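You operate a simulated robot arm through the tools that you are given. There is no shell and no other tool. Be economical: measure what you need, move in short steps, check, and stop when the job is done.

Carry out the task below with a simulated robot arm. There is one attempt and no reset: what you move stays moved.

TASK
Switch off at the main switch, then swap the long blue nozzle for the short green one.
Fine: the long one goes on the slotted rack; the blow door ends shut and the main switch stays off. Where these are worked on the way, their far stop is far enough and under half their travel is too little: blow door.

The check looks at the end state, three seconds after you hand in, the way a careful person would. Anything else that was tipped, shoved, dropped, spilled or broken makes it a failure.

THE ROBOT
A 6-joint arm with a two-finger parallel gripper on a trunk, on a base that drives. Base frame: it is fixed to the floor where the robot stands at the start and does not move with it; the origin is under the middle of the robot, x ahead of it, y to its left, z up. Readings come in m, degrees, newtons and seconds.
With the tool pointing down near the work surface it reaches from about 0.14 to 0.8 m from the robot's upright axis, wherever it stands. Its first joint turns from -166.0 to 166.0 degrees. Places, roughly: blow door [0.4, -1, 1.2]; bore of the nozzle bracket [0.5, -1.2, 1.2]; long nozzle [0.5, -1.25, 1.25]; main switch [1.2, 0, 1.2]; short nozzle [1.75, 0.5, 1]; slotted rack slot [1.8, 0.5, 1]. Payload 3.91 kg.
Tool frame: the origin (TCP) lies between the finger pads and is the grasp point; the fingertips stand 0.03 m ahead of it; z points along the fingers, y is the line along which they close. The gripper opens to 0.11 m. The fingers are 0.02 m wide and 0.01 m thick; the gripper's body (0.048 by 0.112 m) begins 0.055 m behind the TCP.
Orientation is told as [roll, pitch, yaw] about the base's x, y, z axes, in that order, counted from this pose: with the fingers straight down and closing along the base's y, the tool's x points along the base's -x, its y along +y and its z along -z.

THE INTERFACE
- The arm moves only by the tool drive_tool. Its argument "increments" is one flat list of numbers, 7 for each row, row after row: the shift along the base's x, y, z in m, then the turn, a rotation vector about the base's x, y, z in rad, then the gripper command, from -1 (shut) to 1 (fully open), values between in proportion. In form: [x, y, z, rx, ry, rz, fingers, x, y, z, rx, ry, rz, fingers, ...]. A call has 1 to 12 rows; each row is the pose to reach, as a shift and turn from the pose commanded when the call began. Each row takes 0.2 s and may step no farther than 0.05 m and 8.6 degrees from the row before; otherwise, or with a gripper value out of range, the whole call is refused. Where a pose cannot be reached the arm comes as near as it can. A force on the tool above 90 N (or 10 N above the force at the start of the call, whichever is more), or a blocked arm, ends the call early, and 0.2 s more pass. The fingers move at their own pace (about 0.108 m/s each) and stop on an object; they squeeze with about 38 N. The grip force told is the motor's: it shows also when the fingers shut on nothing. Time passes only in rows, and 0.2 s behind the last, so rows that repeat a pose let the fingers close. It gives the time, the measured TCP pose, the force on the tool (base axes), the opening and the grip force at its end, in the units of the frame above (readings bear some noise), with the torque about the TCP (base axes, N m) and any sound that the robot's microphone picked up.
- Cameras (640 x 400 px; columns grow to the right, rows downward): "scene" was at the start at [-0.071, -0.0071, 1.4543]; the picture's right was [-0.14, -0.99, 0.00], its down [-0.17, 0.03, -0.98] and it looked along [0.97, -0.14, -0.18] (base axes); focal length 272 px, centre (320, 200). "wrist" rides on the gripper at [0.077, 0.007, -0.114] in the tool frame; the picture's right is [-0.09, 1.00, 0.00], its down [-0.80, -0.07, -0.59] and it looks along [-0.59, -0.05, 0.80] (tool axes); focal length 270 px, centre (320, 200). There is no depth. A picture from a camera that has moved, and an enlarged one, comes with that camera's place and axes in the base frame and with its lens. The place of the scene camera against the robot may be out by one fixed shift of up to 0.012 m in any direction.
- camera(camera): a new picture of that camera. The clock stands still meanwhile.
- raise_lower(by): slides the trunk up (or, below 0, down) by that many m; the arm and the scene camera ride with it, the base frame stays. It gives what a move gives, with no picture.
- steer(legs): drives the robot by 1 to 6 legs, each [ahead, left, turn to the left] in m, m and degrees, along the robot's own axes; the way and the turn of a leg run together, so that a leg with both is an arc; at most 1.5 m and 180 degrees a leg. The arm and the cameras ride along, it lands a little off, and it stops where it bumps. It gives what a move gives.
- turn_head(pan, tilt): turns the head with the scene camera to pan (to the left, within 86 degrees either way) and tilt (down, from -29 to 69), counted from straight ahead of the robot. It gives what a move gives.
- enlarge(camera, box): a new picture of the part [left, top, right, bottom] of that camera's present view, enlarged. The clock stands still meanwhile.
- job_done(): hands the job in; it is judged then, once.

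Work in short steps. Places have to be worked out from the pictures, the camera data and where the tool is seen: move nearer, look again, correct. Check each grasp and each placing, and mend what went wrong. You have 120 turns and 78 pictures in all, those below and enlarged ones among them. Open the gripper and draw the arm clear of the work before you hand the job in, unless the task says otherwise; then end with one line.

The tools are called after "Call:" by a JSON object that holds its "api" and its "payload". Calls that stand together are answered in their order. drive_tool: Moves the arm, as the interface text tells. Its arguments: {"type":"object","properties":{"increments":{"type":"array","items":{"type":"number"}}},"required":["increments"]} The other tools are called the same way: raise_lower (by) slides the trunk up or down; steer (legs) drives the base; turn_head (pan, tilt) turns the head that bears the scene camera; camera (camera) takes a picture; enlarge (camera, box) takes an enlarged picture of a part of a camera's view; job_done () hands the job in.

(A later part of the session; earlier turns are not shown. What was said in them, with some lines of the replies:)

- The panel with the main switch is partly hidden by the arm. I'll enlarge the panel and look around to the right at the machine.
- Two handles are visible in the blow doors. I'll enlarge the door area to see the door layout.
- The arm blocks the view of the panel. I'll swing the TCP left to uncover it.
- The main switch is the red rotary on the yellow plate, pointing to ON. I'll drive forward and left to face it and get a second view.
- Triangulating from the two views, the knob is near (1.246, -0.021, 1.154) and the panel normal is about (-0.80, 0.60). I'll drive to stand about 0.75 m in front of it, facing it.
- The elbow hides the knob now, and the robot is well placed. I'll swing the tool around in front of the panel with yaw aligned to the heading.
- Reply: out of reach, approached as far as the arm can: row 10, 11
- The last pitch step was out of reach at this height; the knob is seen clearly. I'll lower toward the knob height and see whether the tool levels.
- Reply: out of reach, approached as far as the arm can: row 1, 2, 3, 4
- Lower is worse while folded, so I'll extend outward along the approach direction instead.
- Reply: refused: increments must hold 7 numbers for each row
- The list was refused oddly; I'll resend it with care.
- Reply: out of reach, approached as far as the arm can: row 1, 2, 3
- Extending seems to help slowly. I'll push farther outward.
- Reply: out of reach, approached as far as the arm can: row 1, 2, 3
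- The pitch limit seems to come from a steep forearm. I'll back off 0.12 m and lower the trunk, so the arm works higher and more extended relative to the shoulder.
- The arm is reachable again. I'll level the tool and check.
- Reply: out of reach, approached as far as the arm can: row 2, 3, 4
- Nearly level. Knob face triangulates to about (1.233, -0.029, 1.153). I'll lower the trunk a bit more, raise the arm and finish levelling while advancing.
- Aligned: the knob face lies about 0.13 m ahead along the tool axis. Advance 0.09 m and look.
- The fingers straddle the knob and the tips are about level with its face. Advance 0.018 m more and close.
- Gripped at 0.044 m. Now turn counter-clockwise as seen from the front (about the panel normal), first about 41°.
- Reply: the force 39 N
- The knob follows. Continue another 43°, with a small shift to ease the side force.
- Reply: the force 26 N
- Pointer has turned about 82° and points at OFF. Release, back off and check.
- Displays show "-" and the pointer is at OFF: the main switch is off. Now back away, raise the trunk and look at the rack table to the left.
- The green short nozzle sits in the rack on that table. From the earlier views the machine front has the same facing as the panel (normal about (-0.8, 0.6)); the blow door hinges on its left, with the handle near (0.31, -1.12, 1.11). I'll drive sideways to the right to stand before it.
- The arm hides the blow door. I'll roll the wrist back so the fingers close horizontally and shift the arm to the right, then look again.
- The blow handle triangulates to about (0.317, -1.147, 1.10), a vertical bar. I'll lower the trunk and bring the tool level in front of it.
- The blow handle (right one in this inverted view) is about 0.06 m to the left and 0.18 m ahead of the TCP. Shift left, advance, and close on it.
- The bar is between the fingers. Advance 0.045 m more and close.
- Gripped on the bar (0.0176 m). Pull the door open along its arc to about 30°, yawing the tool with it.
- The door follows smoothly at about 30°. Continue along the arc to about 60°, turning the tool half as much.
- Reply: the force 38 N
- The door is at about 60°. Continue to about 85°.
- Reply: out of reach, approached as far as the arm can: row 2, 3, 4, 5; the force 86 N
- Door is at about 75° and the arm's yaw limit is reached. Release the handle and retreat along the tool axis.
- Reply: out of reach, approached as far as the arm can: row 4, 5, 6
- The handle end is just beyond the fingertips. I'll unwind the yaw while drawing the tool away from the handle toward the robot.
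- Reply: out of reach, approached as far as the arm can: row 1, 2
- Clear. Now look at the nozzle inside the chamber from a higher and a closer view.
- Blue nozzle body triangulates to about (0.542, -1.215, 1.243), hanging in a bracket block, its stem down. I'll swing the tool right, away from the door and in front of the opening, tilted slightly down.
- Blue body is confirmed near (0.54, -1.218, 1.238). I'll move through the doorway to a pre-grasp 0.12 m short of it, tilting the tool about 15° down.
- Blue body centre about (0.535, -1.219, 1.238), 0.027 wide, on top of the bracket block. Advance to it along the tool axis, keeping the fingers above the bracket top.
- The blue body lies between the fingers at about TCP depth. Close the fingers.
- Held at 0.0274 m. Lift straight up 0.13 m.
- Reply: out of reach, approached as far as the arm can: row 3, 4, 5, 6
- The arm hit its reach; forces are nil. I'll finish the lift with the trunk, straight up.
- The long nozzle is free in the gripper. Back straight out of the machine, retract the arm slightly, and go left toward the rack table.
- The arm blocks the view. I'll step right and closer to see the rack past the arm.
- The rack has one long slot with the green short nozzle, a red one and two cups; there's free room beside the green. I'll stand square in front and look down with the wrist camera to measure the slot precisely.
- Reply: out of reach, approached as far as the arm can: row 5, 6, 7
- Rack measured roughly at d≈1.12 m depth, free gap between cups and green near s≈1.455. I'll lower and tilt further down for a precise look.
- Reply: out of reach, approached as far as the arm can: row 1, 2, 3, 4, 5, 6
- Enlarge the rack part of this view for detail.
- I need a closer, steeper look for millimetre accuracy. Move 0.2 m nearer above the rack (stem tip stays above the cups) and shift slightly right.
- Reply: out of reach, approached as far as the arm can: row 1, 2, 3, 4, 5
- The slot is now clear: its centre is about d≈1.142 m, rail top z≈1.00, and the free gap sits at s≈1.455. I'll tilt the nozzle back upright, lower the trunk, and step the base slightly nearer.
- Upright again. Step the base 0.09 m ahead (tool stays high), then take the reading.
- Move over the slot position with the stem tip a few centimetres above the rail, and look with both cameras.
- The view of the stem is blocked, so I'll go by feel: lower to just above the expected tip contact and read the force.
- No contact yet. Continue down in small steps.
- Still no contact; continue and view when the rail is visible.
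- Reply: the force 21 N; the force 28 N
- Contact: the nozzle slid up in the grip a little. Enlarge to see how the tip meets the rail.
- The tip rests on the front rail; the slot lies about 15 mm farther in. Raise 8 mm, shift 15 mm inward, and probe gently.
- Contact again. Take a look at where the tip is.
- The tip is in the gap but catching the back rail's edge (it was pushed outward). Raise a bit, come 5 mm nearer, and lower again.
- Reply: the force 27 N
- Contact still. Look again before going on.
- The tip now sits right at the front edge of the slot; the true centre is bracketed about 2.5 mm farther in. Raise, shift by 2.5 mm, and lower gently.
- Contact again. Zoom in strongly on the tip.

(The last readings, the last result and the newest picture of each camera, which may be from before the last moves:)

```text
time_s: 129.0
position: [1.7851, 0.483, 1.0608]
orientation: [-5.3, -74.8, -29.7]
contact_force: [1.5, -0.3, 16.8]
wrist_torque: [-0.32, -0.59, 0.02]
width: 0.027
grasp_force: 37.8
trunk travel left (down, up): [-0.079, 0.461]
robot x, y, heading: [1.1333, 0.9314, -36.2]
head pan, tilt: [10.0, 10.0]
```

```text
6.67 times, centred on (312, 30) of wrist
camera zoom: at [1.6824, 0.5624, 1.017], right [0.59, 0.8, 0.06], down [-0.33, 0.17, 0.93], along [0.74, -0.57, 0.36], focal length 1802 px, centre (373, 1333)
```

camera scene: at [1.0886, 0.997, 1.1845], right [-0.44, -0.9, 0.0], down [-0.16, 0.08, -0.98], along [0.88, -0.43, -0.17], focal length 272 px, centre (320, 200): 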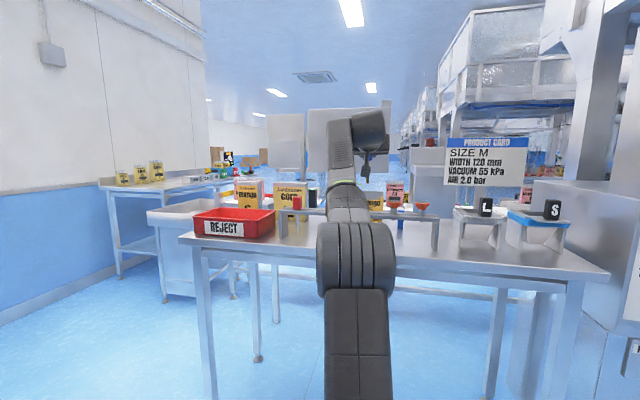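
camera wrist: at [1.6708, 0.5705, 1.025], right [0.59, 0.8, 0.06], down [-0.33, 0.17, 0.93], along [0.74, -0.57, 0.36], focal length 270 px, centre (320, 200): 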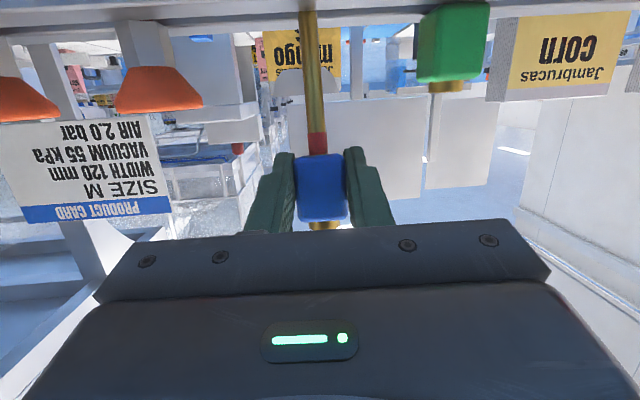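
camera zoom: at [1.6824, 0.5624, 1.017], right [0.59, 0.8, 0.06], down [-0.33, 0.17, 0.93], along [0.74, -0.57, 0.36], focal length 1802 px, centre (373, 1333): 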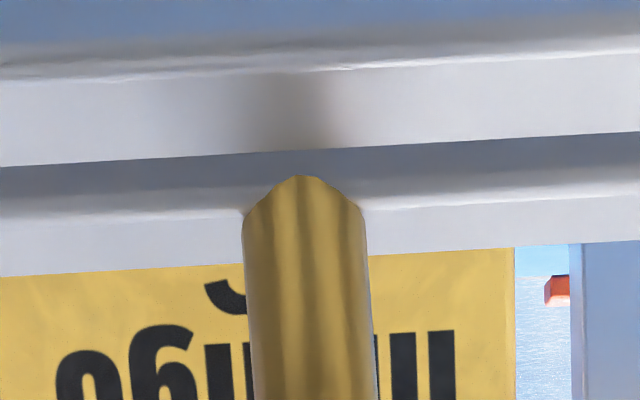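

Clear view: the tip's cone catches the back rail edge, so the slot centre is about 4.5 mm nearer. Raise, shift back, and lower again.

Call:
{"api": "drive_tool", "payload": {"increments": [0.0, 0.0, 0.008, 0.0, 0.0, 0.0, -1, -0.0036, 0.0027, 0.01, 0.0, 0.0, 0.0, -1, -0.0036, 0.0027, 0.01, 0.0, 0.0, 0.0, -1, -0.0036, 0.0027, 0.004, 0.0, 0.0, 0.0, -1]}}

Call:
{"api": "drive_tool", "payload": {"increments": [0.0, 0.0, -0.004, 0.0, 0.0, 0.0, -1, 0.0, 0.0, -0.008, 0.0, 0.0, 0.0, -1]}}

```text
time_s: 130.0
position: [1.7848, 0.4831, 1.0606]
orientation: [-5.2, -74.4, -30.0]
contact_force: [-0.6, 0.4, 1.5]
wrist_torque: [0.02, -0.07, 0.02]
width: 0.0271
grasp_force: 38.2
trunk travel left (down, up): [-0.079, 0.461]
robot x, y, heading: [1.1308, 0.93, -36.1]
head pan, tilt: [10.0, 10.0]
```

```text
time_s: 130.6
position: [1.7825, 0.4849, 1.0578]
orientation: [-5.4, -75.0, -29.6]
contact_force: [-1.8, 1.7, 24.7]
wrist_torque: [-0.44, -0.61, -0.03]
width: 0.0272
grasp_force: 37.7
trunk travel left (down, up): [-0.079, 0.461]
robot x, y, heading: [1.138, 0.9326, -36.1]
head pan, tilt: [10.0, 10.0]
```

Still contact. One more zoom to see which edge.

Call:
{"api": "enlarge", "payload": {"camera": "wrist", "box": [264, 0, 360, 60]}}

```text
6.67 times, centred on (312, 30) of wrist
camera zoom: at [1.6785, 0.5654, 1.0144], right [0.59, 0.8, 0.06], down [-0.33, 0.17, 0.93], along [0.74, -0.57, 0.37], focal length 1802 px, centre (373, 1333)
```

zoom: 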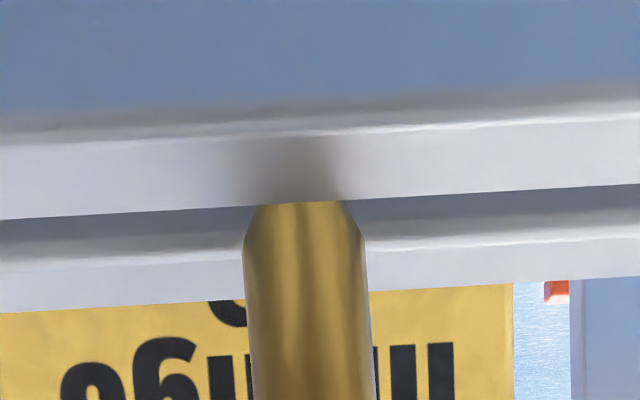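

Re-reading the views (and the torque lever) shows the tip's shoulder catching the back edge, while the first try was on the front edge. The centre is about 3.5 mm nearer than this try. Raise, shift, lower.

Call:
{"api": "drive_tool", "payload": {"increments": [0.0, 0.0, 0.01, 0.0, 0.0, 0.0, -1, -0.0028, 0.0021, 0.013, 0.0, 0.0, 0.0, -1, -0.0028, 0.0021, 0.013, 0.0, 0.0, 0.0, -1, -0.0028, 0.0021, 0.006, 0.0, 0.0, 0.0, -1]}}

Call:
{"api": "drive_tool", "payload": {"increments": [0.0, 0.0, -0.004, 0.0, 0.0, 0.0, -1, 0.0, 0.0, -0.008, 0.0, 0.0, 0.0, -1]}}

```text
time_s: 131.6
position: [1.7807, 0.4859, 1.0575]
orientation: [-5.1, -74.3, -30.0]
contact_force: [0.2, 0.7, 3.2]
wrist_torque: [0.04, -0.05, 0.01]
width: 0.0271
grasp_force: 38.1
trunk travel left (down, up): [-0.079, 0.461]
robot x, y, heading: [1.1353, 0.9308, -36.3]
head pan, tilt: [10.0, 10.0]
```

```text
time_s: 132.2
position: [1.7792, 0.4871, 1.0567]
orientation: [-5.6, -74.9, -29.6]
contact_force: [-1.8, 1.2, 23.2]
wrist_torque: [-0.49, -0.69, -0.01]
width: 0.0273
grasp_force: 37.8
trunk travel left (down, up): [-0.079, 0.461]
robot x, y, heading: [1.138, 0.9302, -36.0]
head pan, tilt: [10.0, 10.0]
```

Contact again. Zoom once more at this position to compare.

Call:
{"api": "enlarge", "payload": {"camera": "wrist", "box": [264, 0, 360, 60]}}

```text
6.67 times, centred on (312, 30) of wrist
camera zoom: at [1.675, 0.5669, 1.0126], right [0.59, 0.8, 0.06], down [-0.33, 0.17, 0.93], along [0.74, -0.57, 0.36], focal length 1802 px, centre (373, 1333)
```

zoom: 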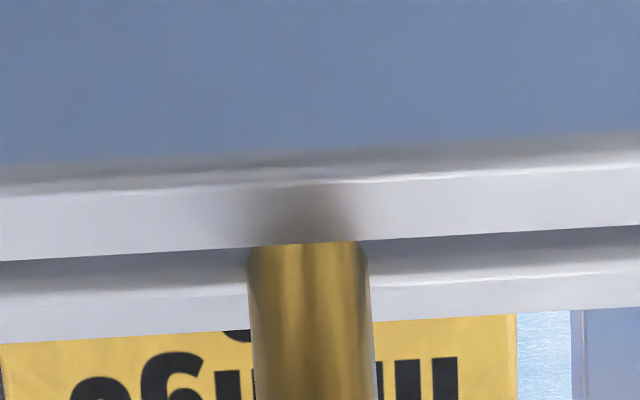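

The cone is now almost inside the slot (hidden by the front rail), so only a little more toward me is needed. Ease up, shift 2 mm nearer, and lower.

Call:
{"api": "drive_tool", "payload": {"increments": [0.0, 0.0, 0.007, 0.0, 0.0, 0.0, -1, -0.0016, 0.0012, 0.007, 0.0, 0.0, 0.0, -1, -0.0016, 0.0012, 0.003, 0.0, 0.0, 0.0, -1, -0.0016, 0.0012, 0.0, 0.0, 0.0, 0.0, -1]}}

Call:
{"api": "drive_tool", "payload": {"increments": [0.0, 0.0, -0.004, 0.0, 0.0, 0.0, -1, 0.0, 0.0, -0.008, 0.0, 0.0, 0.0, -1]}}

```text
time_s: 133.2
position: [1.7768, 0.4875, 1.0542]
orientation: [-5.4, -74.7, -29.8]
contact_force: [-4.4, 4.1, 23.6]
wrist_torque: [-0.45, -0.62, 0.0]
width: 0.0272
grasp_force: 38.3
trunk travel left (down, up): [-0.079, 0.461]
robot x, y, heading: [1.1374, 0.9314, -36.1]
head pan, tilt: [10.0, 10.0]
```

```text
time_s: 133.8
position: [1.7769, 0.4881, 1.0458]
orientation: [-5.2, -74.7, -30.0]
contact_force: [-7.7, 7.2, 25.5]
wrist_torque: [-0.24, -0.41, 0.0]
width: 0.0275
grasp_force: 38.1
trunk travel left (down, up): [-0.079, 0.461]
robot x, y, heading: [1.1347, 0.9328, -36.0]
head pan, tilt: [10.0, 10.0]
```

It went down 12 mm with a side push outward; check whether it entered or slid in the grip.

Call:
{"api": "enlarge", "payload": {"camera": "wrist", "box": [200, 0, 480, 240]}}

```text
1.67 times, centred on (340, 120) of wrist
camera zoom: at [1.6737, 0.5683, 1.0031], right [0.59, 0.8, 0.06], down [-0.32, 0.17, 0.93], along [0.74, -0.57, 0.36], focal length 450 px, centre (287, 333)
```

zoom: 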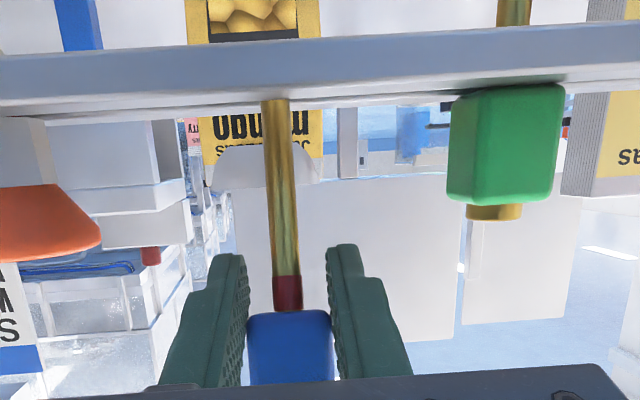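

The cone is in the slot but jammed against the back edge (side push of 10 N outward), and the nozzle has slid up in the grip. I'll unload and creep nearer in small steps with little pressing.

Call:
{"api": "drive_tool", "payload": {"increments": [-0.0012, 0.0009, 0.003, 0.0, 0.0, 0.0, -1, -0.0024, 0.0018, 0.003, 0.0, 0.0, 0.0, -1, -0.0032, 0.0024, 0.002, 0.0, 0.0, 0.0, -1]}}

```text
time_s: 134.6
position: [1.7777, 0.4894, 1.0412]
orientation: [-4.9, -73.9, -30.1]
contact_force: [-3.3, 2.3, -1.5]
wrist_torque: [0.21, 0.26, 0.0]
width: 0.0268
grasp_force: 38.0
trunk travel left (down, up): [-0.079, 0.461]
robot x, y, heading: [1.1365, 0.9333, -35.8]
head pan, tilt: [10.0, 10.0]
```

The vertical load vanished — it seems to have dropped into the slot. Nudge 1 mm more and lower gently.

Call:
{"api": "drive_tool", "payload": {"increments": [-0.001, 0.0008, -0.003, 0.0, 0.0, 0.0, -1, -0.001, 0.0008, -0.006, 0.0, 0.0, 0.0, -1]}}

```text
time_s: 135.2
position: [1.775, 0.4916, 1.0373]
orientation: [-5.4, -74.2, -30.0]
contact_force: [0.8, -0.9, -0.3]
wrist_torque: [0.0, 0.02, 0.01]
width: 0.0266
grasp_force: 37.8
trunk travel left (down, up): [-0.079, 0.461]
robot x, y, heading: [1.1333, 0.9312, -36.2]
head pan, tilt: [10.0, 10.0]
```

No force: it is in the slot. Lower further in steps, watching the force.

Call:
{"api": "drive_tool", "payload": {"increments": [0.0, 0.0, -0.005, 0.0, 0.0, 0.0, -1, 0.0, 0.0, -0.01, 0.0, 0.0, 0.0, -1]}}

Call:
{"api": "camera", "payload": {"camera": "wrist"}}

```text
time_s: 135.8
position: [1.7754, 0.4891, 1.0295]
orientation: [-5.3, -74.5, -29.9]
contact_force: [10.7, -6.9, 9.5]
wrist_torque: [-0.53, -0.67, -0.04]
width: 0.027
grasp_force: 38.1
trunk travel left (down, up): [-0.079, 0.461]
robot x, y, heading: [1.14, 0.9307, -36.1]
head pan, tilt: [10.0, 10.0]
```

```text
16 pictures are left
camera wrist: at [1.6719, 0.5692, 0.9863], right [0.59, 0.8, 0.06], down [-0.32, 0.17, 0.93], along [0.74, -0.57, 0.36], focal length 270 px, centre (320, 200)
```

wrist: 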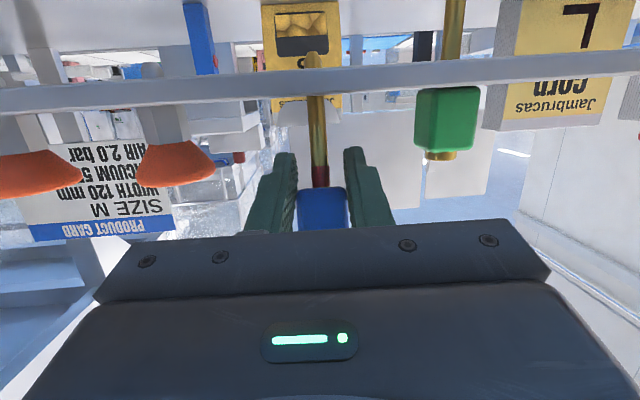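

The stem may be in front of the rail. Zoom to verify.

Call:
{"api": "enlarge", "payload": {"camera": "wrist", "box": [240, 30, 400, 130]}}

```text
4.00 times, centred on (320, 80) of wrist
camera zoom: at [1.6719, 0.5692, 0.9863], right [0.59, 0.8, 0.06], down [-0.32, 0.17, 0.93], along [0.74, -0.57, 0.36], focal length 1081 px, centre (320, 680)
```

zoom: 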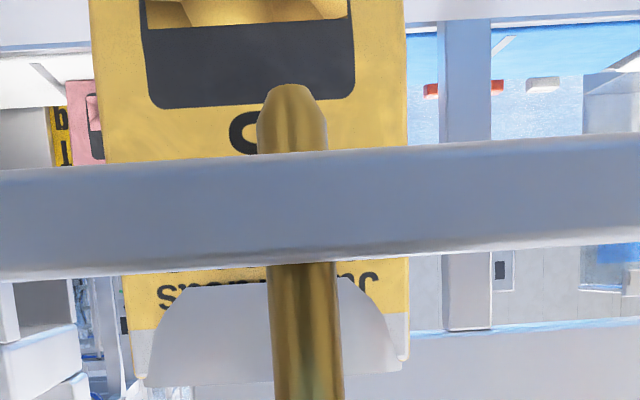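

It is in the slot: the stem passes behind the front rail with the tip showing below. Shift 1.5 mm inward to relieve the front-wall rub and lower on.

Call:
{"api": "drive_tool", "payload": {"increments": [0.0014, -0.001, 0.0, 0.0, 0.0, 0.0, -1, 0.0014, -0.001, -0.004, 0.0, 0.0, 0.0, -1, 0.0014, -0.001, -0.008, 0.0, 0.0, 0.0, -1, 0.0014, -0.001, -0.012, 0.0, 0.0, 0.0, -1]}}

```text
time_s: 136.8
position: [1.7762, 0.4894, 1.0158]
orientation: [-5.2, -74.3, -30.0]
contact_force: [11.9, -10.3, 11.7]
wrist_torque: [-0.51, -0.63, -0.02]
width: 0.0275
grasp_force: 38.0
trunk travel left (down, up): [-0.079, 0.461]
robot x, y, heading: [1.1328, 0.9335, -36.0]
head pan, tilt: [10.0, 10.0]
```

Still pushed inward by the front wall; shift 3 mm more inward, lower slightly, then check the force.

Call:
{"api": "drive_tool", "payload": {"increments": [0.0012, -0.0009, 0.0, 0.0, 0.0, 0.0, -1, 0.0024, -0.0018, 0.0, 0.0, 0.0, 0.0, -1, 0.0024, -0.0018, -0.003, 0.0, 0.0, 0.0, -1, 0.0024, -0.0018, -0.006, 0.0, 0.0, 0.0, -1]}}

```text
time_s: 137.8
position: [1.7792, 0.4879, 1.0091]
orientation: [-5.4, -74.3, -29.9]
contact_force: [0.0, 1.2, -0.7]
wrist_torque: [-0.01, 0.02, -0.05]
width: 0.0269
grasp_force: 37.9
trunk travel left (down, up): [-0.079, 0.461]
robot x, y, heading: [1.1343, 0.9293, -36.0]
head pan, tilt: [10.0, 10.0]
```

Free of force: centred. Open the fingers slightly so the body drops onto the rails, then look.

Call:
{"api": "drive_tool", "payload": {"increments": [0.0, 0.0, 0.0, 0.0, 0.0, 0.0, -0.4, 0.0, 0.0, 0.0, 0.0, 0.0, 0.0, -0.1, 0.0, 0.0, 0.0, 0.0, 0.0, 0.0, -0.1]}}

Call:
{"api": "camera", "payload": {"camera": "wrist"}}

```text
time_s: 138.6
position: [1.7793, 0.4886, 1.0102]
orientation: [-5.1, -74.3, -30.0]
contact_force: [0.3, 0.3, -0.3]
wrist_torque: [0.0, 0.01, -0.02]
width: 0.0495
grasp_force: 0.0
trunk travel left (down, up): [-0.079, 0.461]
robot x, y, heading: [1.1325, 0.931, -35.9]
head pan, tilt: [10.0, 10.0]
```

```text
14 pictures are left
camera wrist: at [1.6754, 0.5673, 0.9675], right [0.59, 0.8, 0.06], down [-0.32, 0.17, 0.93], along [0.74, -0.57, 0.35], focal length 270 px, centre (320, 200)
```

wrist: 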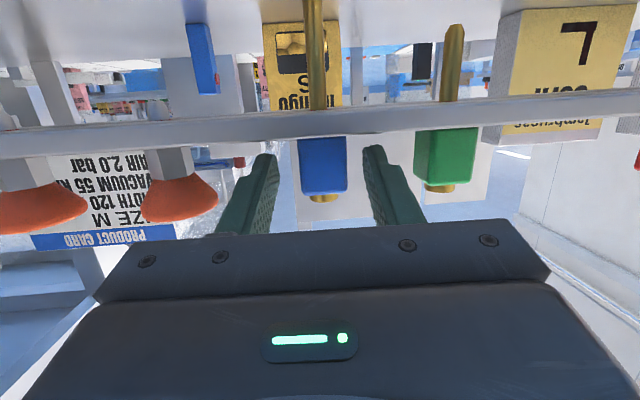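

The blue nozzle is seated in the rack beside the green one. Back off, shift 75 mm left, and advance around the green body.

Call:
{"api": "drive_tool", "payload": {"increments": [-0.024, 0.018, 0.0, 0.0, 0.0, 0.0, -0.1, -0.048, 0.036, 0.0, 0.0, 0.0, 0.0, -0.1, -0.026, 0.066, 0.0, 0.0, 0.0, 0.0, -0.1, -0.004, 0.0963, 0.0, 0.0, 0.0, 0.0, -0.1, 0.02, 0.078, 0.0, 0.0, 0.0, 0.0, -0.1, 0.044, 0.06, 0.0, 0.0, 0.0, 0.0, -0.1, 0.0537, 0.0532, 0.0, 0.0, 0.0, 0.0, -0.1]}}

Call:
{"api": "camera", "payload": {"camera": "wrist"}}

```text
time_s: 140.2
position: [1.8337, 0.5416, 1.011]
orientation: [-5.3, -74.3, -30.0]
contact_force: [-1.2, 0.6, 0.0]
wrist_torque: [-0.01, 0.01, 0.02]
width: 0.0496
grasp_force: 0.1
trunk travel left (down, up): [-0.079, 0.461]
robot x, y, heading: [1.135, 0.9312, -36.2]
head pan, tilt: [10.0, 10.0]
```

```text
13 pictures are left
camera wrist: at [1.7297, 0.621, 0.9678], right [0.59, 0.8, 0.06], down [-0.32, 0.17, 0.93], along [0.74, -0.57, 0.35], focal length 270 px, centre (320, 200)
```

wrist: 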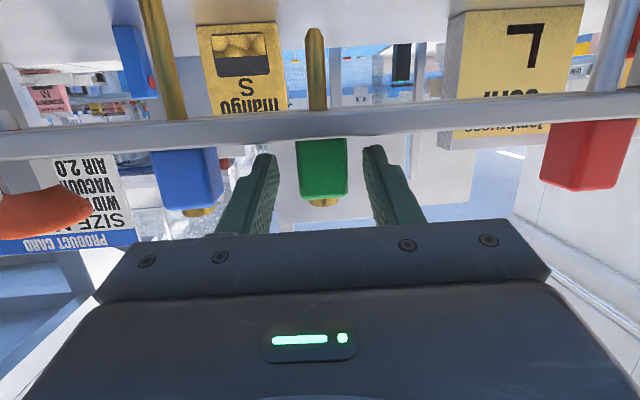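

Green appears at the same scale as the dropped blue (about 0.04 m ahead of the TCP), so the grip should go deeper. Advance 0.03 m and close.

Call:
{"api": "drive_tool", "payload": {"increments": [0.008, -0.006, 0.001, 0.0, 0.0, 0.0, -0.1, 0.016, -0.012, 0.001, 0.0, 0.0, 0.0, -0.1, 0.025, -0.018, 0.001, 0.0, 0.0, 0.0, -0.1, 0.025, -0.018, 0.001, 0.0, 0.0, 0.0, -0.6, 0.025, -0.018, 0.001, 0.0, 0.0, 0.0, -1, 0.025, -0.018, 0.001, 0.0, 0.0, 0.0, -1]}}

Call:
{"api": "camera", "payload": {"camera": "wrist"}}

```text
time_s: 141.6
position: [1.8583, 0.5219, 1.0109]
orientation: [-5.2, -74.2, -30.0]
contact_force: [0.2, 0.6, -0.3]
wrist_torque: [0.0, 0.0, 0.01]
width: 0.0272
grasp_force: 37.7
trunk travel left (down, up): [-0.079, 0.461]
robot x, y, heading: [1.1347, 0.9321, -36.2]
head pan, tilt: [10.0, 10.0]
```

```text
12 pictures are left
camera wrist: at [1.7555, 0.6023, 0.9685], right [0.59, 0.8, 0.06], down [-0.32, 0.17, 0.93], along [0.74, -0.57, 0.35], focal length 270 px, centre (320, 200)
```

wrist: 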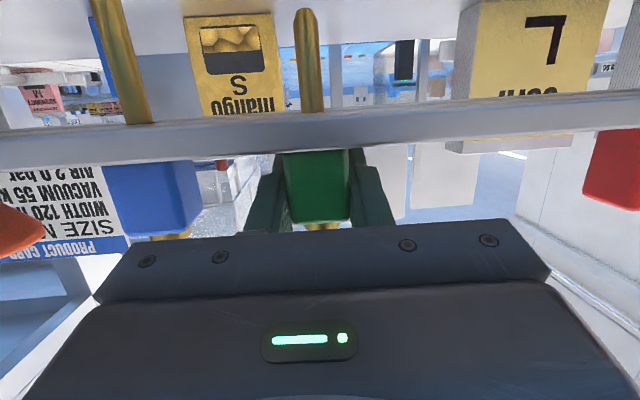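

Green is held (0.0272 m). Lift it straight up with the trunk.

Call:
{"api": "raise_lower", "payload": {"by": 0.14}}

Call:
{"api": "camera", "payload": {"camera": "wrist"}}

```text
time_s: 143.2
position: [1.8591, 0.5224, 1.1517]
orientation: [-5.2, -74.4, -30.0]
contact_force: [0.5, 0.4, -0.7]
wrist_torque: [-0.01, 0.02, 0.03]
width: 0.0271
grasp_force: 37.6
trunk travel left (down, up): [-0.219, 0.321]
robot x, y, heading: [1.1392, 0.9301, -36.0]
head pan, tilt: [10.0, 10.0]
```

```text
11 pictures are left
camera wrist: at [1.7555, 0.6023, 1.1084], right [0.59, 0.8, 0.06], down [-0.32, 0.17, 0.93], along [0.74, -0.57, 0.35], focal length 270 px, centre (320, 200)
```

wrist: 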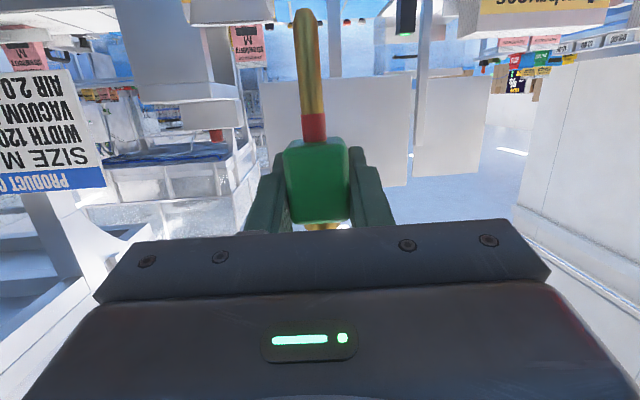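

Green nozzle is out with its stem fully visible. Back away from the table, retract the arm and drive back to the machine, staying clear of the open door.

Call:
{"api": "steer", "payload": {"legs": [[-0.4, 0, 0]]}}

Call:
{"api": "drive_tool", "payload": {"increments": [-0.032, 0.023, 0.0, 0.0, 0.0, 0.0, -1, -0.065, 0.047, 0.0, 0.0, 0.0, 0.0, -1, -0.097, 0.07, 0.0, 0.0, 0.0, 0.0, -1, -0.13, 0.094, 0.0, 0.0, 0.0, 0.0, -1, -0.162, 0.118, 0.0, 0.0, 0.0, 0.0, -1]}}

Call:
{"api": "steer", "payload": {"legs": [[-0.3, 0, 0], [0, -1.4, 0], [0, -0.8, 0]]}}

Call:
{"api": "raise_lower", "payload": {"by": 0.1}}

```text
time_s: 145.7
position: [1.5391, 0.7604, 1.1513]
orientation: [-5.3, -74.2, -29.6]
contact_force: [-0.2, -0.2, -0.2]
wrist_torque: [0.0, 0.02, -0.01]
width: 0.0273
grasp_force: 38.6
trunk travel left (down, up): [-0.219, 0.321]
robot x, y, heading: [0.8133, 1.1632, -35.5]
head pan, tilt: [10.0, 10.0]
```

```text
time_s: 146.9
position: [1.3767, 0.8802, 1.1511]
orientation: [-5.3, -74.3, -29.7]
contact_force: [0.0, 0.1, -0.7]
wrist_torque: [-0.03, 0.0, 0.02]
width: 0.027
grasp_force: 38.1
trunk travel left (down, up): [-0.219, 0.321]
robot x, y, heading: [0.811, 1.1645, -35.7]
head pan, tilt: [10.0, 10.0]
```

```text
time_s: 159.4
position: [-0.1517, -0.7291, 1.1508]
orientation: [-5.2, -74.3, -30.8]
contact_force: [0.3, 0.2, -0.4]
wrist_torque: [-0.01, 0.01, -0.01]
width: 0.0274
grasp_force: 37.6
trunk travel left (down, up): [-0.219, 0.321]
robot x, y, heading: [-0.7121, -0.4306, -37.2]
head pan, tilt: [10.0, 10.0]
```

```text
time_s: 160.7
position: [-0.1514, -0.7291, 1.2514]
orientation: [-5.3, -74.3, -30.7]
contact_force: [1.2, -0.4, -1.2]
wrist_torque: [0.01, -0.01, -0.03]
width: 0.0274
grasp_force: 37.7
trunk travel left (down, up): [-0.319, 0.221]
robot x, y, heading: [-0.7136, -0.4364, -36.9]
head pan, tilt: [10.0, 10.0]
```

Aligned before the opening. Raise 0.08 m more so the stem clears the bracket, then drive ahead into the doorway.

Call:
{"api": "raise_lower", "payload": {"by": 0.08}}

Call:
{"api": "steer", "payload": {"legs": [[0.69, 0.01, 0.8]]}}

Call:
{"api": "camera", "payload": {"camera": "wrist"}}

```text
time_s: 161.9
position: [-0.1506, -0.7293, 1.3324]
orientation: [-5.3, -74.3, -30.8]
contact_force: [-0.1, 0.2, -0.1]
wrist_torque: [0.01, 0.01, -0.03]
width: 0.0271
grasp_force: 37.8
trunk travel left (down, up): [-0.399, 0.141]
robot x, y, heading: [-0.7132, -0.4337, -36.9]
head pan, tilt: [10.0, 10.0]
```

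```text
time_s: 165.7
position: [0.4066, -1.1152, 1.3304]
orientation: [-5.1, -74.4, -29.7]
contact_force: [0.5, 0.1, -0.7]
wrist_torque: [-0.02, -0.02, -0.02]
width: 0.027
grasp_force: 38.4
trunk travel left (down, up): [-0.399, 0.141]
robot x, y, heading: [-0.1553, -0.8296, -36.2]
head pan, tilt: [10.0, 10.0]
```

```text
10 pictures are left
camera wrist: at [0.3027, -1.0349, 1.289], right [0.59, 0.81, 0.06], down [-0.32, 0.16, 0.93], along [0.74, -0.57, 0.35], focal length 270 px, centre (320, 200)
```

wrist: 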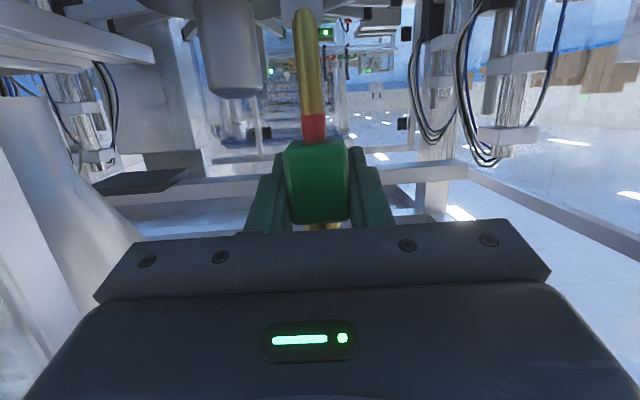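

Now move over the bore: target TCP about (0.551, -1.2315), computed from the seated blue pose and the green's depth in the grip.

Call:
{"api": "drive_tool", "payload": {"increments": [0.029, -0.023, 0.0, 0.0, 0.0, 0.0, -1, 0.058, -0.046, 0.0, 0.0, 0.0, 0.0, -1, 0.087, -0.07, 0.0, 0.0, 0.0, 0.0, -1, 0.116, -0.093, 0.0, 0.0, 0.0, 0.0, -1, 0.1445, -0.1163, 0.0, 0.0, 0.0, 0.0, -1, 0.1445, -0.1163, 0.0, 0.0, 0.0, 0.0, -1]}}

Call:
{"api": "raise_lower", "payload": {"by": -0.024}}

Call:
{"api": "enlarge", "payload": {"camera": "wrist", "box": [240, 0, 400, 100]}}

```text
time_s: 167.1
position: [0.5505, -1.2306, 1.3302]
orientation: [-5.2, -74.3, -29.8]
contact_force: [-0.1, -0.1, 0.0]
wrist_torque: [0.05, -0.02, 0.01]
width: 0.027
grasp_force: 37.6
trunk travel left (down, up): [-0.399, 0.141]
robot x, y, heading: [-0.157, -0.8314, -35.7]
head pan, tilt: [10.0, 10.0]
```

```text
time_s: 167.8
position: [0.5521, -1.2298, 1.3058]
orientation: [-5.3, -74.3, -29.8]
contact_force: [-0.2, 0.5, -0.8]
wrist_torque: [0.0, -0.03, -0.01]
width: 0.0274
grasp_force: 38.5
trunk travel left (down, up): [-0.375, 0.165]
robot x, y, heading: [-0.1599, -0.8318, -35.6]
head pan, tilt: [10.0, 10.0]
```

```text
4.00 times, centred on (320, 50) of wrist
camera zoom: at [0.4469, -1.1508, 1.2636], right [0.59, 0.81, 0.06], down [-0.32, 0.16, 0.93], along [0.74, -0.57, 0.35], focal length 1081 px, centre (320, 800)
```

zoom: 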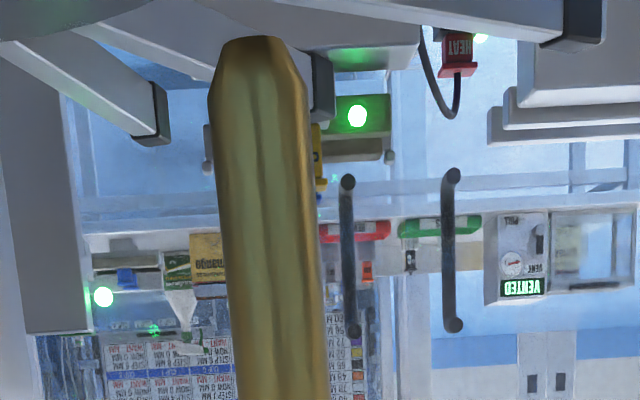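

Bracket is still out of view below; lower gently with the trunk, reading the force.

Call:
{"api": "raise_lower", "payload": {"by": -0.006}}

Call:
{"api": "raise_lower", "payload": {"by": -0.003}}

```text
time_s: 168.3
position: [0.5517, -1.2288, 1.3013]
orientation: [-5.3, -74.3, -29.8]
contact_force: [0.4, -0.3, 0.2]
wrist_torque: [0.04, 0.0, 0.02]
width: 0.0272
grasp_force: 38.2
trunk travel left (down, up): [-0.369, 0.171]
robot x, y, heading: [-0.1558, -0.8291, -36.0]
head pan, tilt: [10.0, 10.0]
```

```text
time_s: 168.8
position: [0.551, -1.2294, 1.2978]
orientation: [-5.3, -74.3, -29.8]
contact_force: [-0.1, 0.3, 0.1]
wrist_torque: [0.02, -0.03, 0.05]
width: 0.0271
grasp_force: 38.2
trunk travel left (down, up): [-0.366, 0.174]
robot x, y, heading: [-0.1561, -0.8316, -35.7]
head pan, tilt: [10.0, 10.0]
```

No contact. Correct 2 mm sideways per the reading and lower a bit more.

Call:
{"api": "drive_tool", "payload": {"increments": [0.0, -0.002, 0.0, 0.0, 0.0, 0.0, -1]}}

Call:
{"api": "raise_lower", "payload": {"by": -0.003}}

Call:
{"api": "raise_lower", "payload": {"by": -0.003}}

```text
time_s: 169.2
position: [0.551, -1.2321, 1.2975]
orientation: [-5.1, -74.3, -29.7]
contact_force: [-0.2, -0.5, 0.8]
wrist_torque: [-0.01, -0.02, 0.0]
width: 0.0269
grasp_force: 37.8
trunk travel left (down, up): [-0.366, 0.174]
robot x, y, heading: [-0.1557, -0.8279, -35.9]
head pan, tilt: [10.0, 10.0]
```

```text
time_s: 169.7
position: [0.5514, -1.231, 1.2933]
orientation: [-5.2, -74.3, -29.6]
contact_force: [0.2, -0.6, -0.2]
wrist_torque: [-0.02, -0.04, -0.02]
width: 0.0272
grasp_force: 37.4
trunk travel left (down, up): [-0.363, 0.177]
robot x, y, heading: [-0.1585, -0.8297, -35.6]
head pan, tilt: [10.0, 10.0]
```

```text
time_s: 170.3
position: [0.5503, -1.2317, 1.2912]
orientation: [-5.1, -74.2, -29.7]
contact_force: [0.8, 0.0, 0.5]
wrist_torque: [0.0, 0.0, 0.01]
width: 0.0272
grasp_force: 37.9
trunk travel left (down, up): [-0.36, 0.18]
robot x, y, heading: [-0.1578, -0.8281, -35.9]
head pan, tilt: [10.0, 10.0]
```

No contact although the tip should be near or below the block top. Look.

Call:
{"api": "enlarge", "payload": {"camera": "wrist", "box": [240, 0, 400, 100]}}

```text
4.00 times, centred on (320, 50) of wrist
camera zoom: at [0.447, -1.1526, 1.2486], right [0.59, 0.81, 0.06], down [-0.32, 0.16, 0.93], along [0.74, -0.57, 0.35], focal length 1081 px, centre (320, 800)
```

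zoom: 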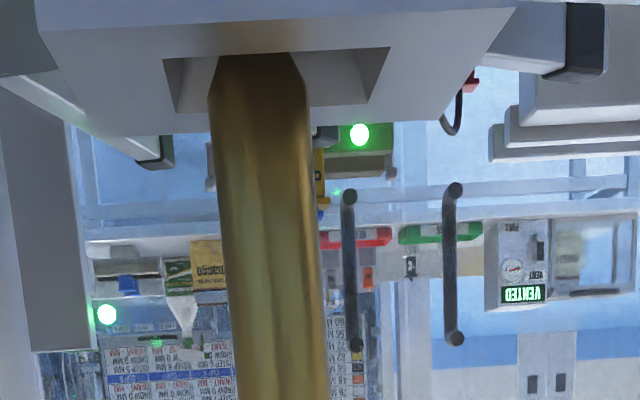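

The stem tip is inside the square bore, about 2 mm left of centre. Shift to centre and lower with force checks.

Call:
{"api": "drive_tool", "payload": {"increments": [0.0012, 0.0016, 0.0, 0.0, 0.0, 0.0, -1]}}

Call:
{"api": "raise_lower", "payload": {"by": -0.015}}

Call:
{"api": "raise_lower", "payload": {"by": -0.015}}

Call:
{"api": "camera", "payload": {"camera": "wrist"}}

```text
time_s: 170.7
position: [0.5528, -1.2303, 1.2896]
orientation: [-5.2, -74.3, -29.6]
contact_force: [0.0, -0.7, -0.8]
wrist_torque: [0.0, -0.01, 0.0]
width: 0.027
grasp_force: 37.6
trunk travel left (down, up): [-0.36, 0.18]
robot x, y, heading: [-0.1572, -0.8292, -35.8]
head pan, tilt: [10.0, 10.0]
```

```text
time_s: 171.3
position: [0.5516, -1.2296, 1.2741]
orientation: [-5.2, -74.3, -29.7]
contact_force: [-3.1, 2.1, -1.7]
wrist_torque: [0.14, 0.15, -0.03]
width: 0.0271
grasp_force: 38.4
trunk travel left (down, up): [-0.345, 0.195]
robot x, y, heading: [-0.1541, -0.83, -35.7]
head pan, tilt: [10.0, 10.0]
```

```text
time_s: 171.9
position: [0.5515, -1.2301, 1.26]
orientation: [-5.1, -74.3, -29.6]
contact_force: [-1.9, 2.4, -1.4]
wrist_torque: [0.08, 0.13, 0.04]
width: 0.0273
grasp_force: 38.0
trunk travel left (down, up): [-0.33, 0.21]
robot x, y, heading: [-0.1577, -0.8285, -35.7]
head pan, tilt: [10.0, 10.0]
```

```text
7 pictures are left
camera wrist: at [0.4477, -1.1508, 1.218], right [0.59, 0.81, 0.06], down [-0.32, 0.16, 0.93], along [0.74, -0.57, 0.35], focal length 270 px, centre (320, 200)
```

wrist: 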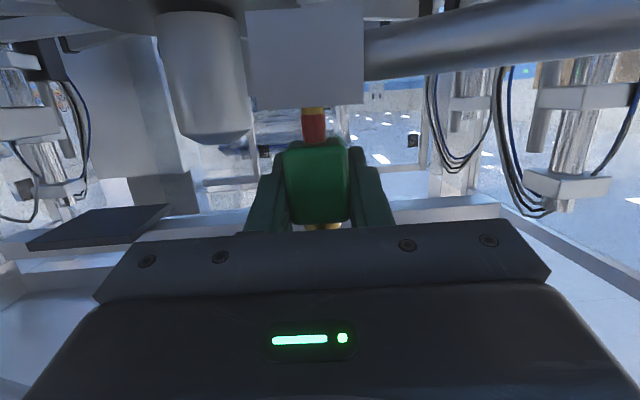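

The stem is in the bore. Ease 1 mm off the far wall and lower to the seat.

Call:
{"api": "drive_tool", "payload": {"increments": [-0.0014, -0.0002, 0.0, 0.0, 0.0, 0.0, -1]}}

Call:
{"api": "raise_lower", "payload": {"by": -0.011}}

Call:
{"api": "raise_lower", "payload": {"by": -0.003}}

Call:
{"api": "raise_lower", "payload": {"by": -0.002}}

```text
time_s: 172.3
position: [0.5508, -1.2302, 1.2619]
orientation: [-5.2, -74.3, -29.7]
contact_force: [-0.8, -0.1, -0.8]
wrist_torque: [-0.01, 0.02, 0.0]
width: 0.0273
grasp_force: 37.9
trunk travel left (down, up): [-0.33, 0.21]
robot x, y, heading: [-0.1526, -0.8318, -35.8]
head pan, tilt: [10.0, 10.0]
```

```text
time_s: 172.9
position: [0.5498, -1.2305, 1.2505]
orientation: [-5.2, -74.3, -29.8]
contact_force: [-0.5, -0.1, -0.2]
wrist_torque: [-0.01, 0.03, 0.03]
width: 0.0273
grasp_force: 37.8
trunk travel left (down, up): [-0.319, 0.221]
robot x, y, heading: [-0.1571, -0.8268, -35.9]
head pan, tilt: [10.0, 10.0]
```

```text
time_s: 173.4
position: [0.5518, -1.231, 1.2463]
orientation: [-5.2, -74.3, -29.7]
contact_force: [-0.7, 0.1, -0.2]
wrist_torque: [-0.02, -0.03, 0.02]
width: 0.0271
grasp_force: 38.3
trunk travel left (down, up): [-0.316, 0.224]
robot x, y, heading: [-0.1587, -0.8259, -35.7]
head pan, tilt: [10.0, 10.0]
```

```text
time_s: 173.9
position: [0.5505, -1.2303, 1.2443]
orientation: [-5.2, -74.3, -29.7]
contact_force: [0.3, -0.2, 2.8]
wrist_torque: [0.03, -0.04, -0.02]
width: 0.0273
grasp_force: 38.2
trunk travel left (down, up): [-0.314, 0.226]
robot x, y, heading: [-0.1581, -0.8281, -35.6]
head pan, tilt: [10.0, 10.0]
```

Light contact at z 1.244: the body is on the block. Open the fingers and check the seating.

Call:
{"api": "drive_tool", "payload": {"increments": [0.0, 0.0, 0.0, 0.0, 0.0, 0.0, -0.4, 0.0, 0.0, 0.0, 0.0, 0.0, 0.0, -0.05, 0.0, 0.0, 0.0, 0.0, 0.0, 0.0, -0.05]}}

Call:
{"api": "camera", "payload": {"camera": "wrist"}}

```text
time_s: 174.8
position: [0.5501, -1.2308, 1.2444]
orientation: [-5.2, -74.3, -29.8]
contact_force: [-0.6, 0.4, 0.1]
wrist_torque: [-0.01, -0.02, -0.01]
width: 0.0525
grasp_force: 0.0
trunk travel left (down, up): [-0.314, 0.226]
robot x, y, heading: [-0.1586, -0.8289, -35.6]
head pan, tilt: [10.0, 10.0]
```

```text
6 pictures are left
camera wrist: at [0.4465, -1.1511, 1.202], right [0.59, 0.81, 0.06], down [-0.32, 0.16, 0.93], along [0.74, -0.57, 0.35], focal length 270 px, centre (320, 200)
```

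wrist: 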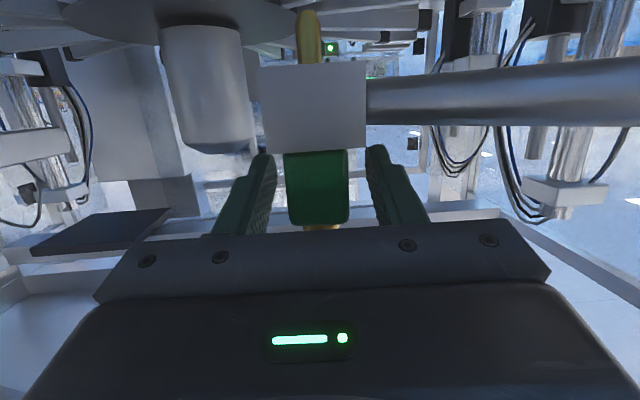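

The green nozzle is seated flush in the bracket. Withdraw straight back, then drive clear of the machine.

Call:
{"api": "drive_tool", "payload": {"increments": [-0.032, 0.023, 0.0, 0.0, 0.0, 0.0, -0.05, -0.064, 0.046, 0.004, 0.0, 0.0, 0.0, -0.05, -0.096, 0.069, 0.012, 0.0, 0.0, 0.0, -0.05, -0.128, 0.093, 0.02, 0.0, 0.0, 0.0, -0.05, -0.162, 0.118, 0.02, 0.0, 0.0, 0.0, -0.05]}}

Call:
{"api": "steer", "payload": {"legs": [[-0.66, 0, 0], [0, 0.6, 0]]}}

Call:
{"api": "raise_lower", "payload": {"by": 0.08}}

Call:
{"api": "turn_head", "payload": {"pan": -25, "tilt": 12}}

Call:
{"api": "camera", "payload": {"camera": "scene"}}

```text
time_s: 175.9
position: [0.3887, -1.1093, 1.2667]
orientation: [-5.4, -74.3, -29.7]
contact_force: [-0.7, 0.4, 0.0]
wrist_torque: [0.03, 0.0, -0.04]
width: 0.0523
grasp_force: 0.0
trunk travel left (down, up): [-0.314, 0.226]
robot x, y, heading: [-0.1584, -0.8256, -35.7]
head pan, tilt: [10.0, 10.0]
```

```text
time_s: 182.7
position: [0.1934, -0.2268, 1.2658]
orientation: [-5.1, -74.3, -29.5]
contact_force: [0.3, -0.2, 0.7]
wrist_torque: [-0.02, 0.01, -0.04]
width: 0.0524
grasp_force: 0.1
trunk travel left (down, up): [-0.314, 0.226]
robot x, y, heading: [-0.3566, 0.0509, -35.8]
head pan, tilt: [10.0, 10.0]
```

```text
time_s: 183.8
position: [0.1937, -0.2257, 1.3464]
orientation: [-5.3, -74.3, -29.6]
contact_force: [-0.4, -0.2, 0.0]
wrist_torque: [0.03, 0.0, -0.01]
width: 0.0526
grasp_force: 0.1
trunk travel left (down, up): [-0.394, 0.146]
robot x, y, heading: [-0.354, 0.0534, -35.8]
head pan, tilt: [10.0, 10.0]
```

```text
time_s: 184.9
position: [0.1949, -0.2246, 1.3469]
orientation: [-5.2, -74.3, -29.6]
contact_force: [0.6, -0.4, 0.5]
wrist_torque: [0.02, 0.01, 0.01]
width: 0.052
grasp_force: 0.1
trunk travel left (down, up): [-0.394, 0.146]
robot x, y, heading: [-0.3509, 0.0527, -35.7]
head pan, tilt: [-25.0, 12.0]
```

```text
5 pictures are left
camera scene: at [-0.4392, 0.0788, 1.4963], right [-0.87, -0.49, 0.0], down [-0.1, 0.18, -0.98], along [0.48, -0.85, -0.21], focal length 272 px, centre (320, 200)
```

scene: 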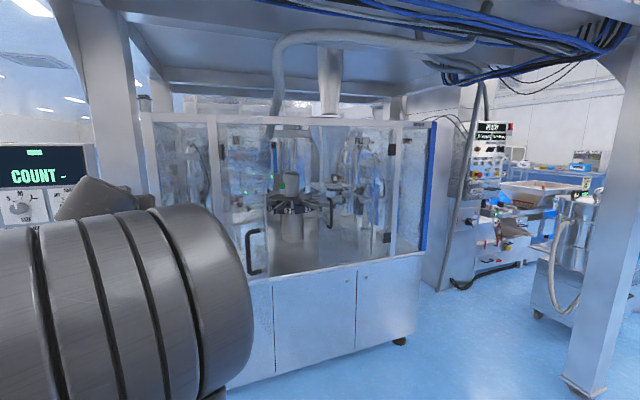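

Door is still open with its handle near (0.24, -0.60). I'll yaw the tool about 45° right with the fingers shut, to push the door's outer face above the handle.

Call:
{"api": "drive_tool", "payload": {"increments": [-0.027, -0.025, 0.0, 0.0, 0.0, -0.13, -1, -0.054, -0.05, 0.0, 0.0, 0.0, -0.26, -1, -0.082, -0.075, 0.0, 0.0, 0.0, -0.39, -1, -0.109, -0.1, 0.0, 0.0, 0.0, -0.52, -1, -0.137, -0.125, 0.0, 0.0, 0.0, -0.65, -1, -0.164, -0.149, 0.0, 0.0, 0.0, -0.785, -1]}}

```text
time_s: 186.3
position: [0.0281, -0.3762, 1.3443]
orientation: [-5.2, -74.2, -74.8]
contact_force: [-0.5, 0.1, -0.6]
wrist_torque: [-0.06, -0.02, -0.02]
width: 0.0
grasp_force: 37.5
trunk travel left (down, up): [-0.394, 0.146]
robot x, y, heading: [-0.354, 0.0517, -35.7]
head pan, tilt: [-25.0, 12.0]
```

Drive ahead so the fingertips sit just left of the door's outer face, then check.

Call:
{"api": "steer", "payload": {"legs": [[0.36, -0.01, 0]]}}

Call:
{"api": "camera", "payload": {"camera": "scene"}}

```text
time_s: 188.6
position: [0.3172, -0.5968, 1.3442]
orientation: [-5.4, -74.3, -74.5]
contact_force: [-0.2, -0.6, 0.4]
wrist_torque: [0.0, 0.01, -0.04]
width: 0.0
grasp_force: 37.7
trunk travel left (down, up): [-0.394, 0.146]
robot x, y, heading: [-0.0665, -0.1686, -35.8]
head pan, tilt: [-25.0, 12.0]
```

```text
4 pictures are left
camera scene: at [-0.15, -0.1415, 1.4963], right [-0.87, -0.49, 0.0], down [-0.1, 0.18, -0.98], along [0.48, -0.85, -0.21], focal length 272 px, centre (320, 200)
```

scene: 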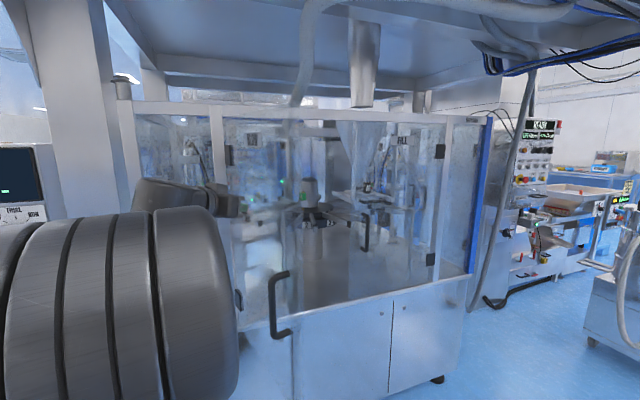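

Positioned. Sweep the base right and ahead to push the door; first part.

Call:
{"api": "steer", "payload": {"legs": [[0.1, -0.15, 0]]}}

Call:
{"api": "steer", "payload": {"legs": [[0.12, -0.1, 0]]}}

Call:
{"api": "camera", "payload": {"camera": "scene"}}

```text
time_s: 190.1
position: [0.3088, -0.7767, 1.3428]
orientation: [-5.2, -74.3, -74.5]
contact_force: [0.2, 0.6, -0.5]
wrist_torque: [-0.01, 0.01, 0.0]
width: 0.0
grasp_force: 37.7
trunk travel left (down, up): [-0.394, 0.146]
robot x, y, heading: [-0.0684, -0.3462, -35.5]
head pan, tilt: [-25.0, 12.0]
```

```text
time_s: 191.5
position: [0.3489, -0.9302, 1.3446]
orientation: [-5.3, -74.3, -74.7]
contact_force: [0.0, -0.7, -0.6]
wrist_torque: [-0.01, -0.03, 0.0]
width: 0.0001
grasp_force: 37.1
trunk travel left (down, up): [-0.394, 0.146]
robot x, y, heading: [-0.0335, -0.4984, -35.7]
head pan, tilt: [-25.0, 12.0]
```

```text
3 pictures are left
camera scene: at [-0.1185, -0.475, 1.4963], right [-0.87, -0.49, 0.0], down [-0.1, 0.18, -0.98], along [0.48, -0.85, -0.21], focal length 272 px, centre (320, 200)
```

scene: 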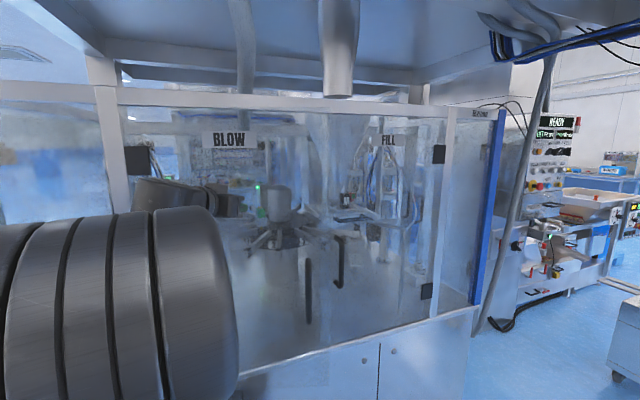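

Door is now about 16° from shut. Push the last part with the arm.

Call:
{"api": "drive_tool", "payload": {"increments": [0.016, -0.012, 0.0, 0.0, 0.0, 0.0, -1, 0.032, -0.024, 0.0, 0.0, 0.0, 0.0, -1, 0.048, -0.035, 0.0, 0.0, 0.0, 0.0, -1, 0.064, -0.047, 0.0, 0.0, 0.0, 0.0, -1, 0.077, -0.056, 0.0, 0.0, 0.0, 0.0, -1]}}

Call:
{"api": "drive_tool", "payload": {"increments": [0.004, -0.003, 0.0, 0.0, 0.0, 0.0, -1, 0.008, -0.006, 0.0, 0.0, 0.0, 0.0, -1]}}

```text
time_s: 192.7
position: [0.4267, -0.9856, 1.3423]
orientation: [-5.2, -74.3, -74.5]
contact_force: [1.1, -0.1, 0.5]
wrist_torque: [-0.03, 0.01, 0.02]
width: 0.0
grasp_force: 37.8
trunk travel left (down, up): [-0.394, 0.146]
robot x, y, heading: [-0.0346, -0.5003, -35.8]
head pan, tilt: [-25.0, 12.0]
```

```text
time_s: 193.3
position: [0.4332, -0.9912, 1.3426]
orientation: [-5.3, -74.3, -74.5]
contact_force: [0.8, 0.6, -1.1]
wrist_torque: [0.04, -0.04, -0.01]
width: 0.0
grasp_force: 37.6
trunk travel left (down, up): [-0.394, 0.146]
robot x, y, heading: [-0.0354, -0.4988, -35.8]
head pan, tilt: [-25.0, 12.0]
```

No resistance yet (tip at d≈0.953). Continue in small pushes until it stops.

Call:
{"api": "drive_tool", "payload": {"increments": [0.004, -0.003, 0.0, 0.0, 0.0, 0.0, -1, 0.008, -0.006, 0.0, 0.0, 0.0, 0.0, -1]}}

Call:
{"api": "drive_tool", "payload": {"increments": [0.004, -0.003, 0.0, 0.0, 0.0, 0.0, -1, 0.008, -0.006, 0.0, 0.0, 0.0, 0.0, -1]}}

Call:
{"api": "enlarge", "payload": {"camera": "scene", "box": [180, 100, 460, 340]}}

```text
time_s: 193.9
position: [0.4361, -0.9942, 1.3452]
orientation: [-5.0, -74.3, -74.9]
contact_force: [-23.8, 25.3, -15.4]
wrist_torque: [0.41, 0.21, -0.29]
width: 0.0
grasp_force: 38.1
trunk travel left (down, up): [-0.394, 0.146]
robot x, y, heading: [-0.0374, -0.4958, -35.9]
head pan, tilt: [-25.0, 12.0]
```

```text
time_s: 194.5
position: [0.4367, -0.9934, 1.3462]
orientation: [-5.2, -74.1, -75.3]
contact_force: [-29.6, 38.6, -5.4]
wrist_torque: [0.12, 0.05, -0.33]
width: 0.0
grasp_force: 38.5
trunk travel left (down, up): [-0.394, 0.146]
robot x, y, heading: [-0.0354, -0.4954, -35.4]
head pan, tilt: [-25.0, 12.0]
stopped in row 2: the force on the tool passed its limit at 95 N (the readings are from after the stop); the commanded pose is now the measured one
```

```text
1.67 times, centred on (320, 220) of scene
camera zoom: at [-0.1263, -0.4655, 1.4962], right [-0.87, -0.49, 0.0], down [-0.1, 0.18, -0.98], along [0.48, -0.85, -0.2], focal length 454 px, centre (320, 167)
```

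zoom: 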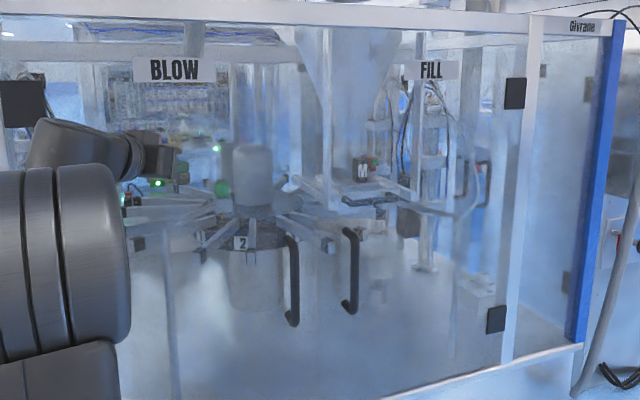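

Hard stop reached and both handles line up: the door is shut. Draw the arm back off the door and drive clear.

Call:
{"api": "drive_tool", "payload": {"increments": [-0.016, 0.012, 0.0, 0.0, 0.0, 0.0, -1, -0.04, 0.03, 0.0, 0.0, 0.0, 0.0, -1, -0.072, 0.054, 0.0, 0.0, 0.0, 0.0, -1, -0.1, 0.074, 0.0, 0.0, 0.0, 0.0, -0.5, -0.1, 0.074, 0.0, 0.0, 0.0, 0.0, 0.0]}}

Call:
{"api": "steer", "payload": {"legs": [[-0.4, 0.0, 0]]}}

Call:
{"api": "camera", "payload": {"camera": "scene"}}

```text
time_s: 195.7
position: [0.3439, -0.9261, 1.339]
orientation: [-6.0, -73.6, -74.4]
contact_force: [-0.2, 0.3, 0.3]
wrist_torque: [0.01, 0.0, 0.0]
width: 0.0548
grasp_force: 0.1
trunk travel left (down, up): [-0.394, 0.146]
robot x, y, heading: [-0.0336, -0.497, -35.8]
head pan, tilt: [-25.0, 12.0]
```

```text
time_s: 198.2
position: [0.0192, -0.6907, 1.3384]
orientation: [-5.9, -73.8, -74.2]
contact_force: [-0.4, -0.2, -0.5]
wrist_torque: [0.02, 0.0, 0.01]
width: 0.055
grasp_force: 0.1
trunk travel left (down, up): [-0.394, 0.146]
robot x, y, heading: [-0.3567, -0.2678, -35.4]
head pan, tilt: [-25.0, 12.0]
```

```text
1 pictures are left
camera scene: at [-0.4462, -0.24, 1.4963], right [-0.87, -0.49, 0.0], down [-0.1, 0.18, -0.98], along [0.48, -0.85, -0.21], focal length 272 px, centre (320, 200)
```

scene: 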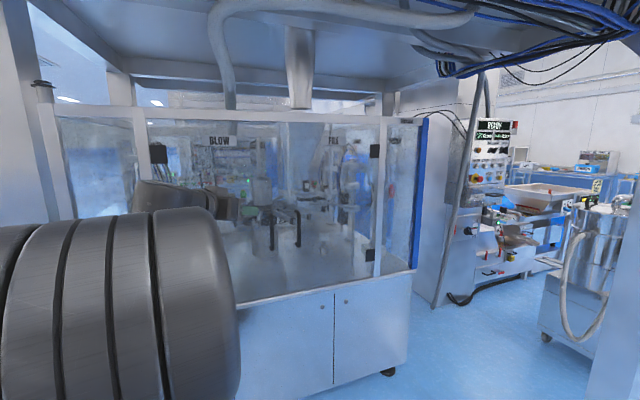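

The blow door stays shut with its handle in line with the fill door's. The panel readouts were last seen blank (switch off). The gripper is open and clear, so I'm handing in.

Call:
{"api": "job_done", "payload": {}}

```text
The job is handed in.
```

The job is handed in: the main switch is off, the long blue nozzle is on the slotted rack, the short green one is seated in the nozzle bracket, and the blow door is shut.
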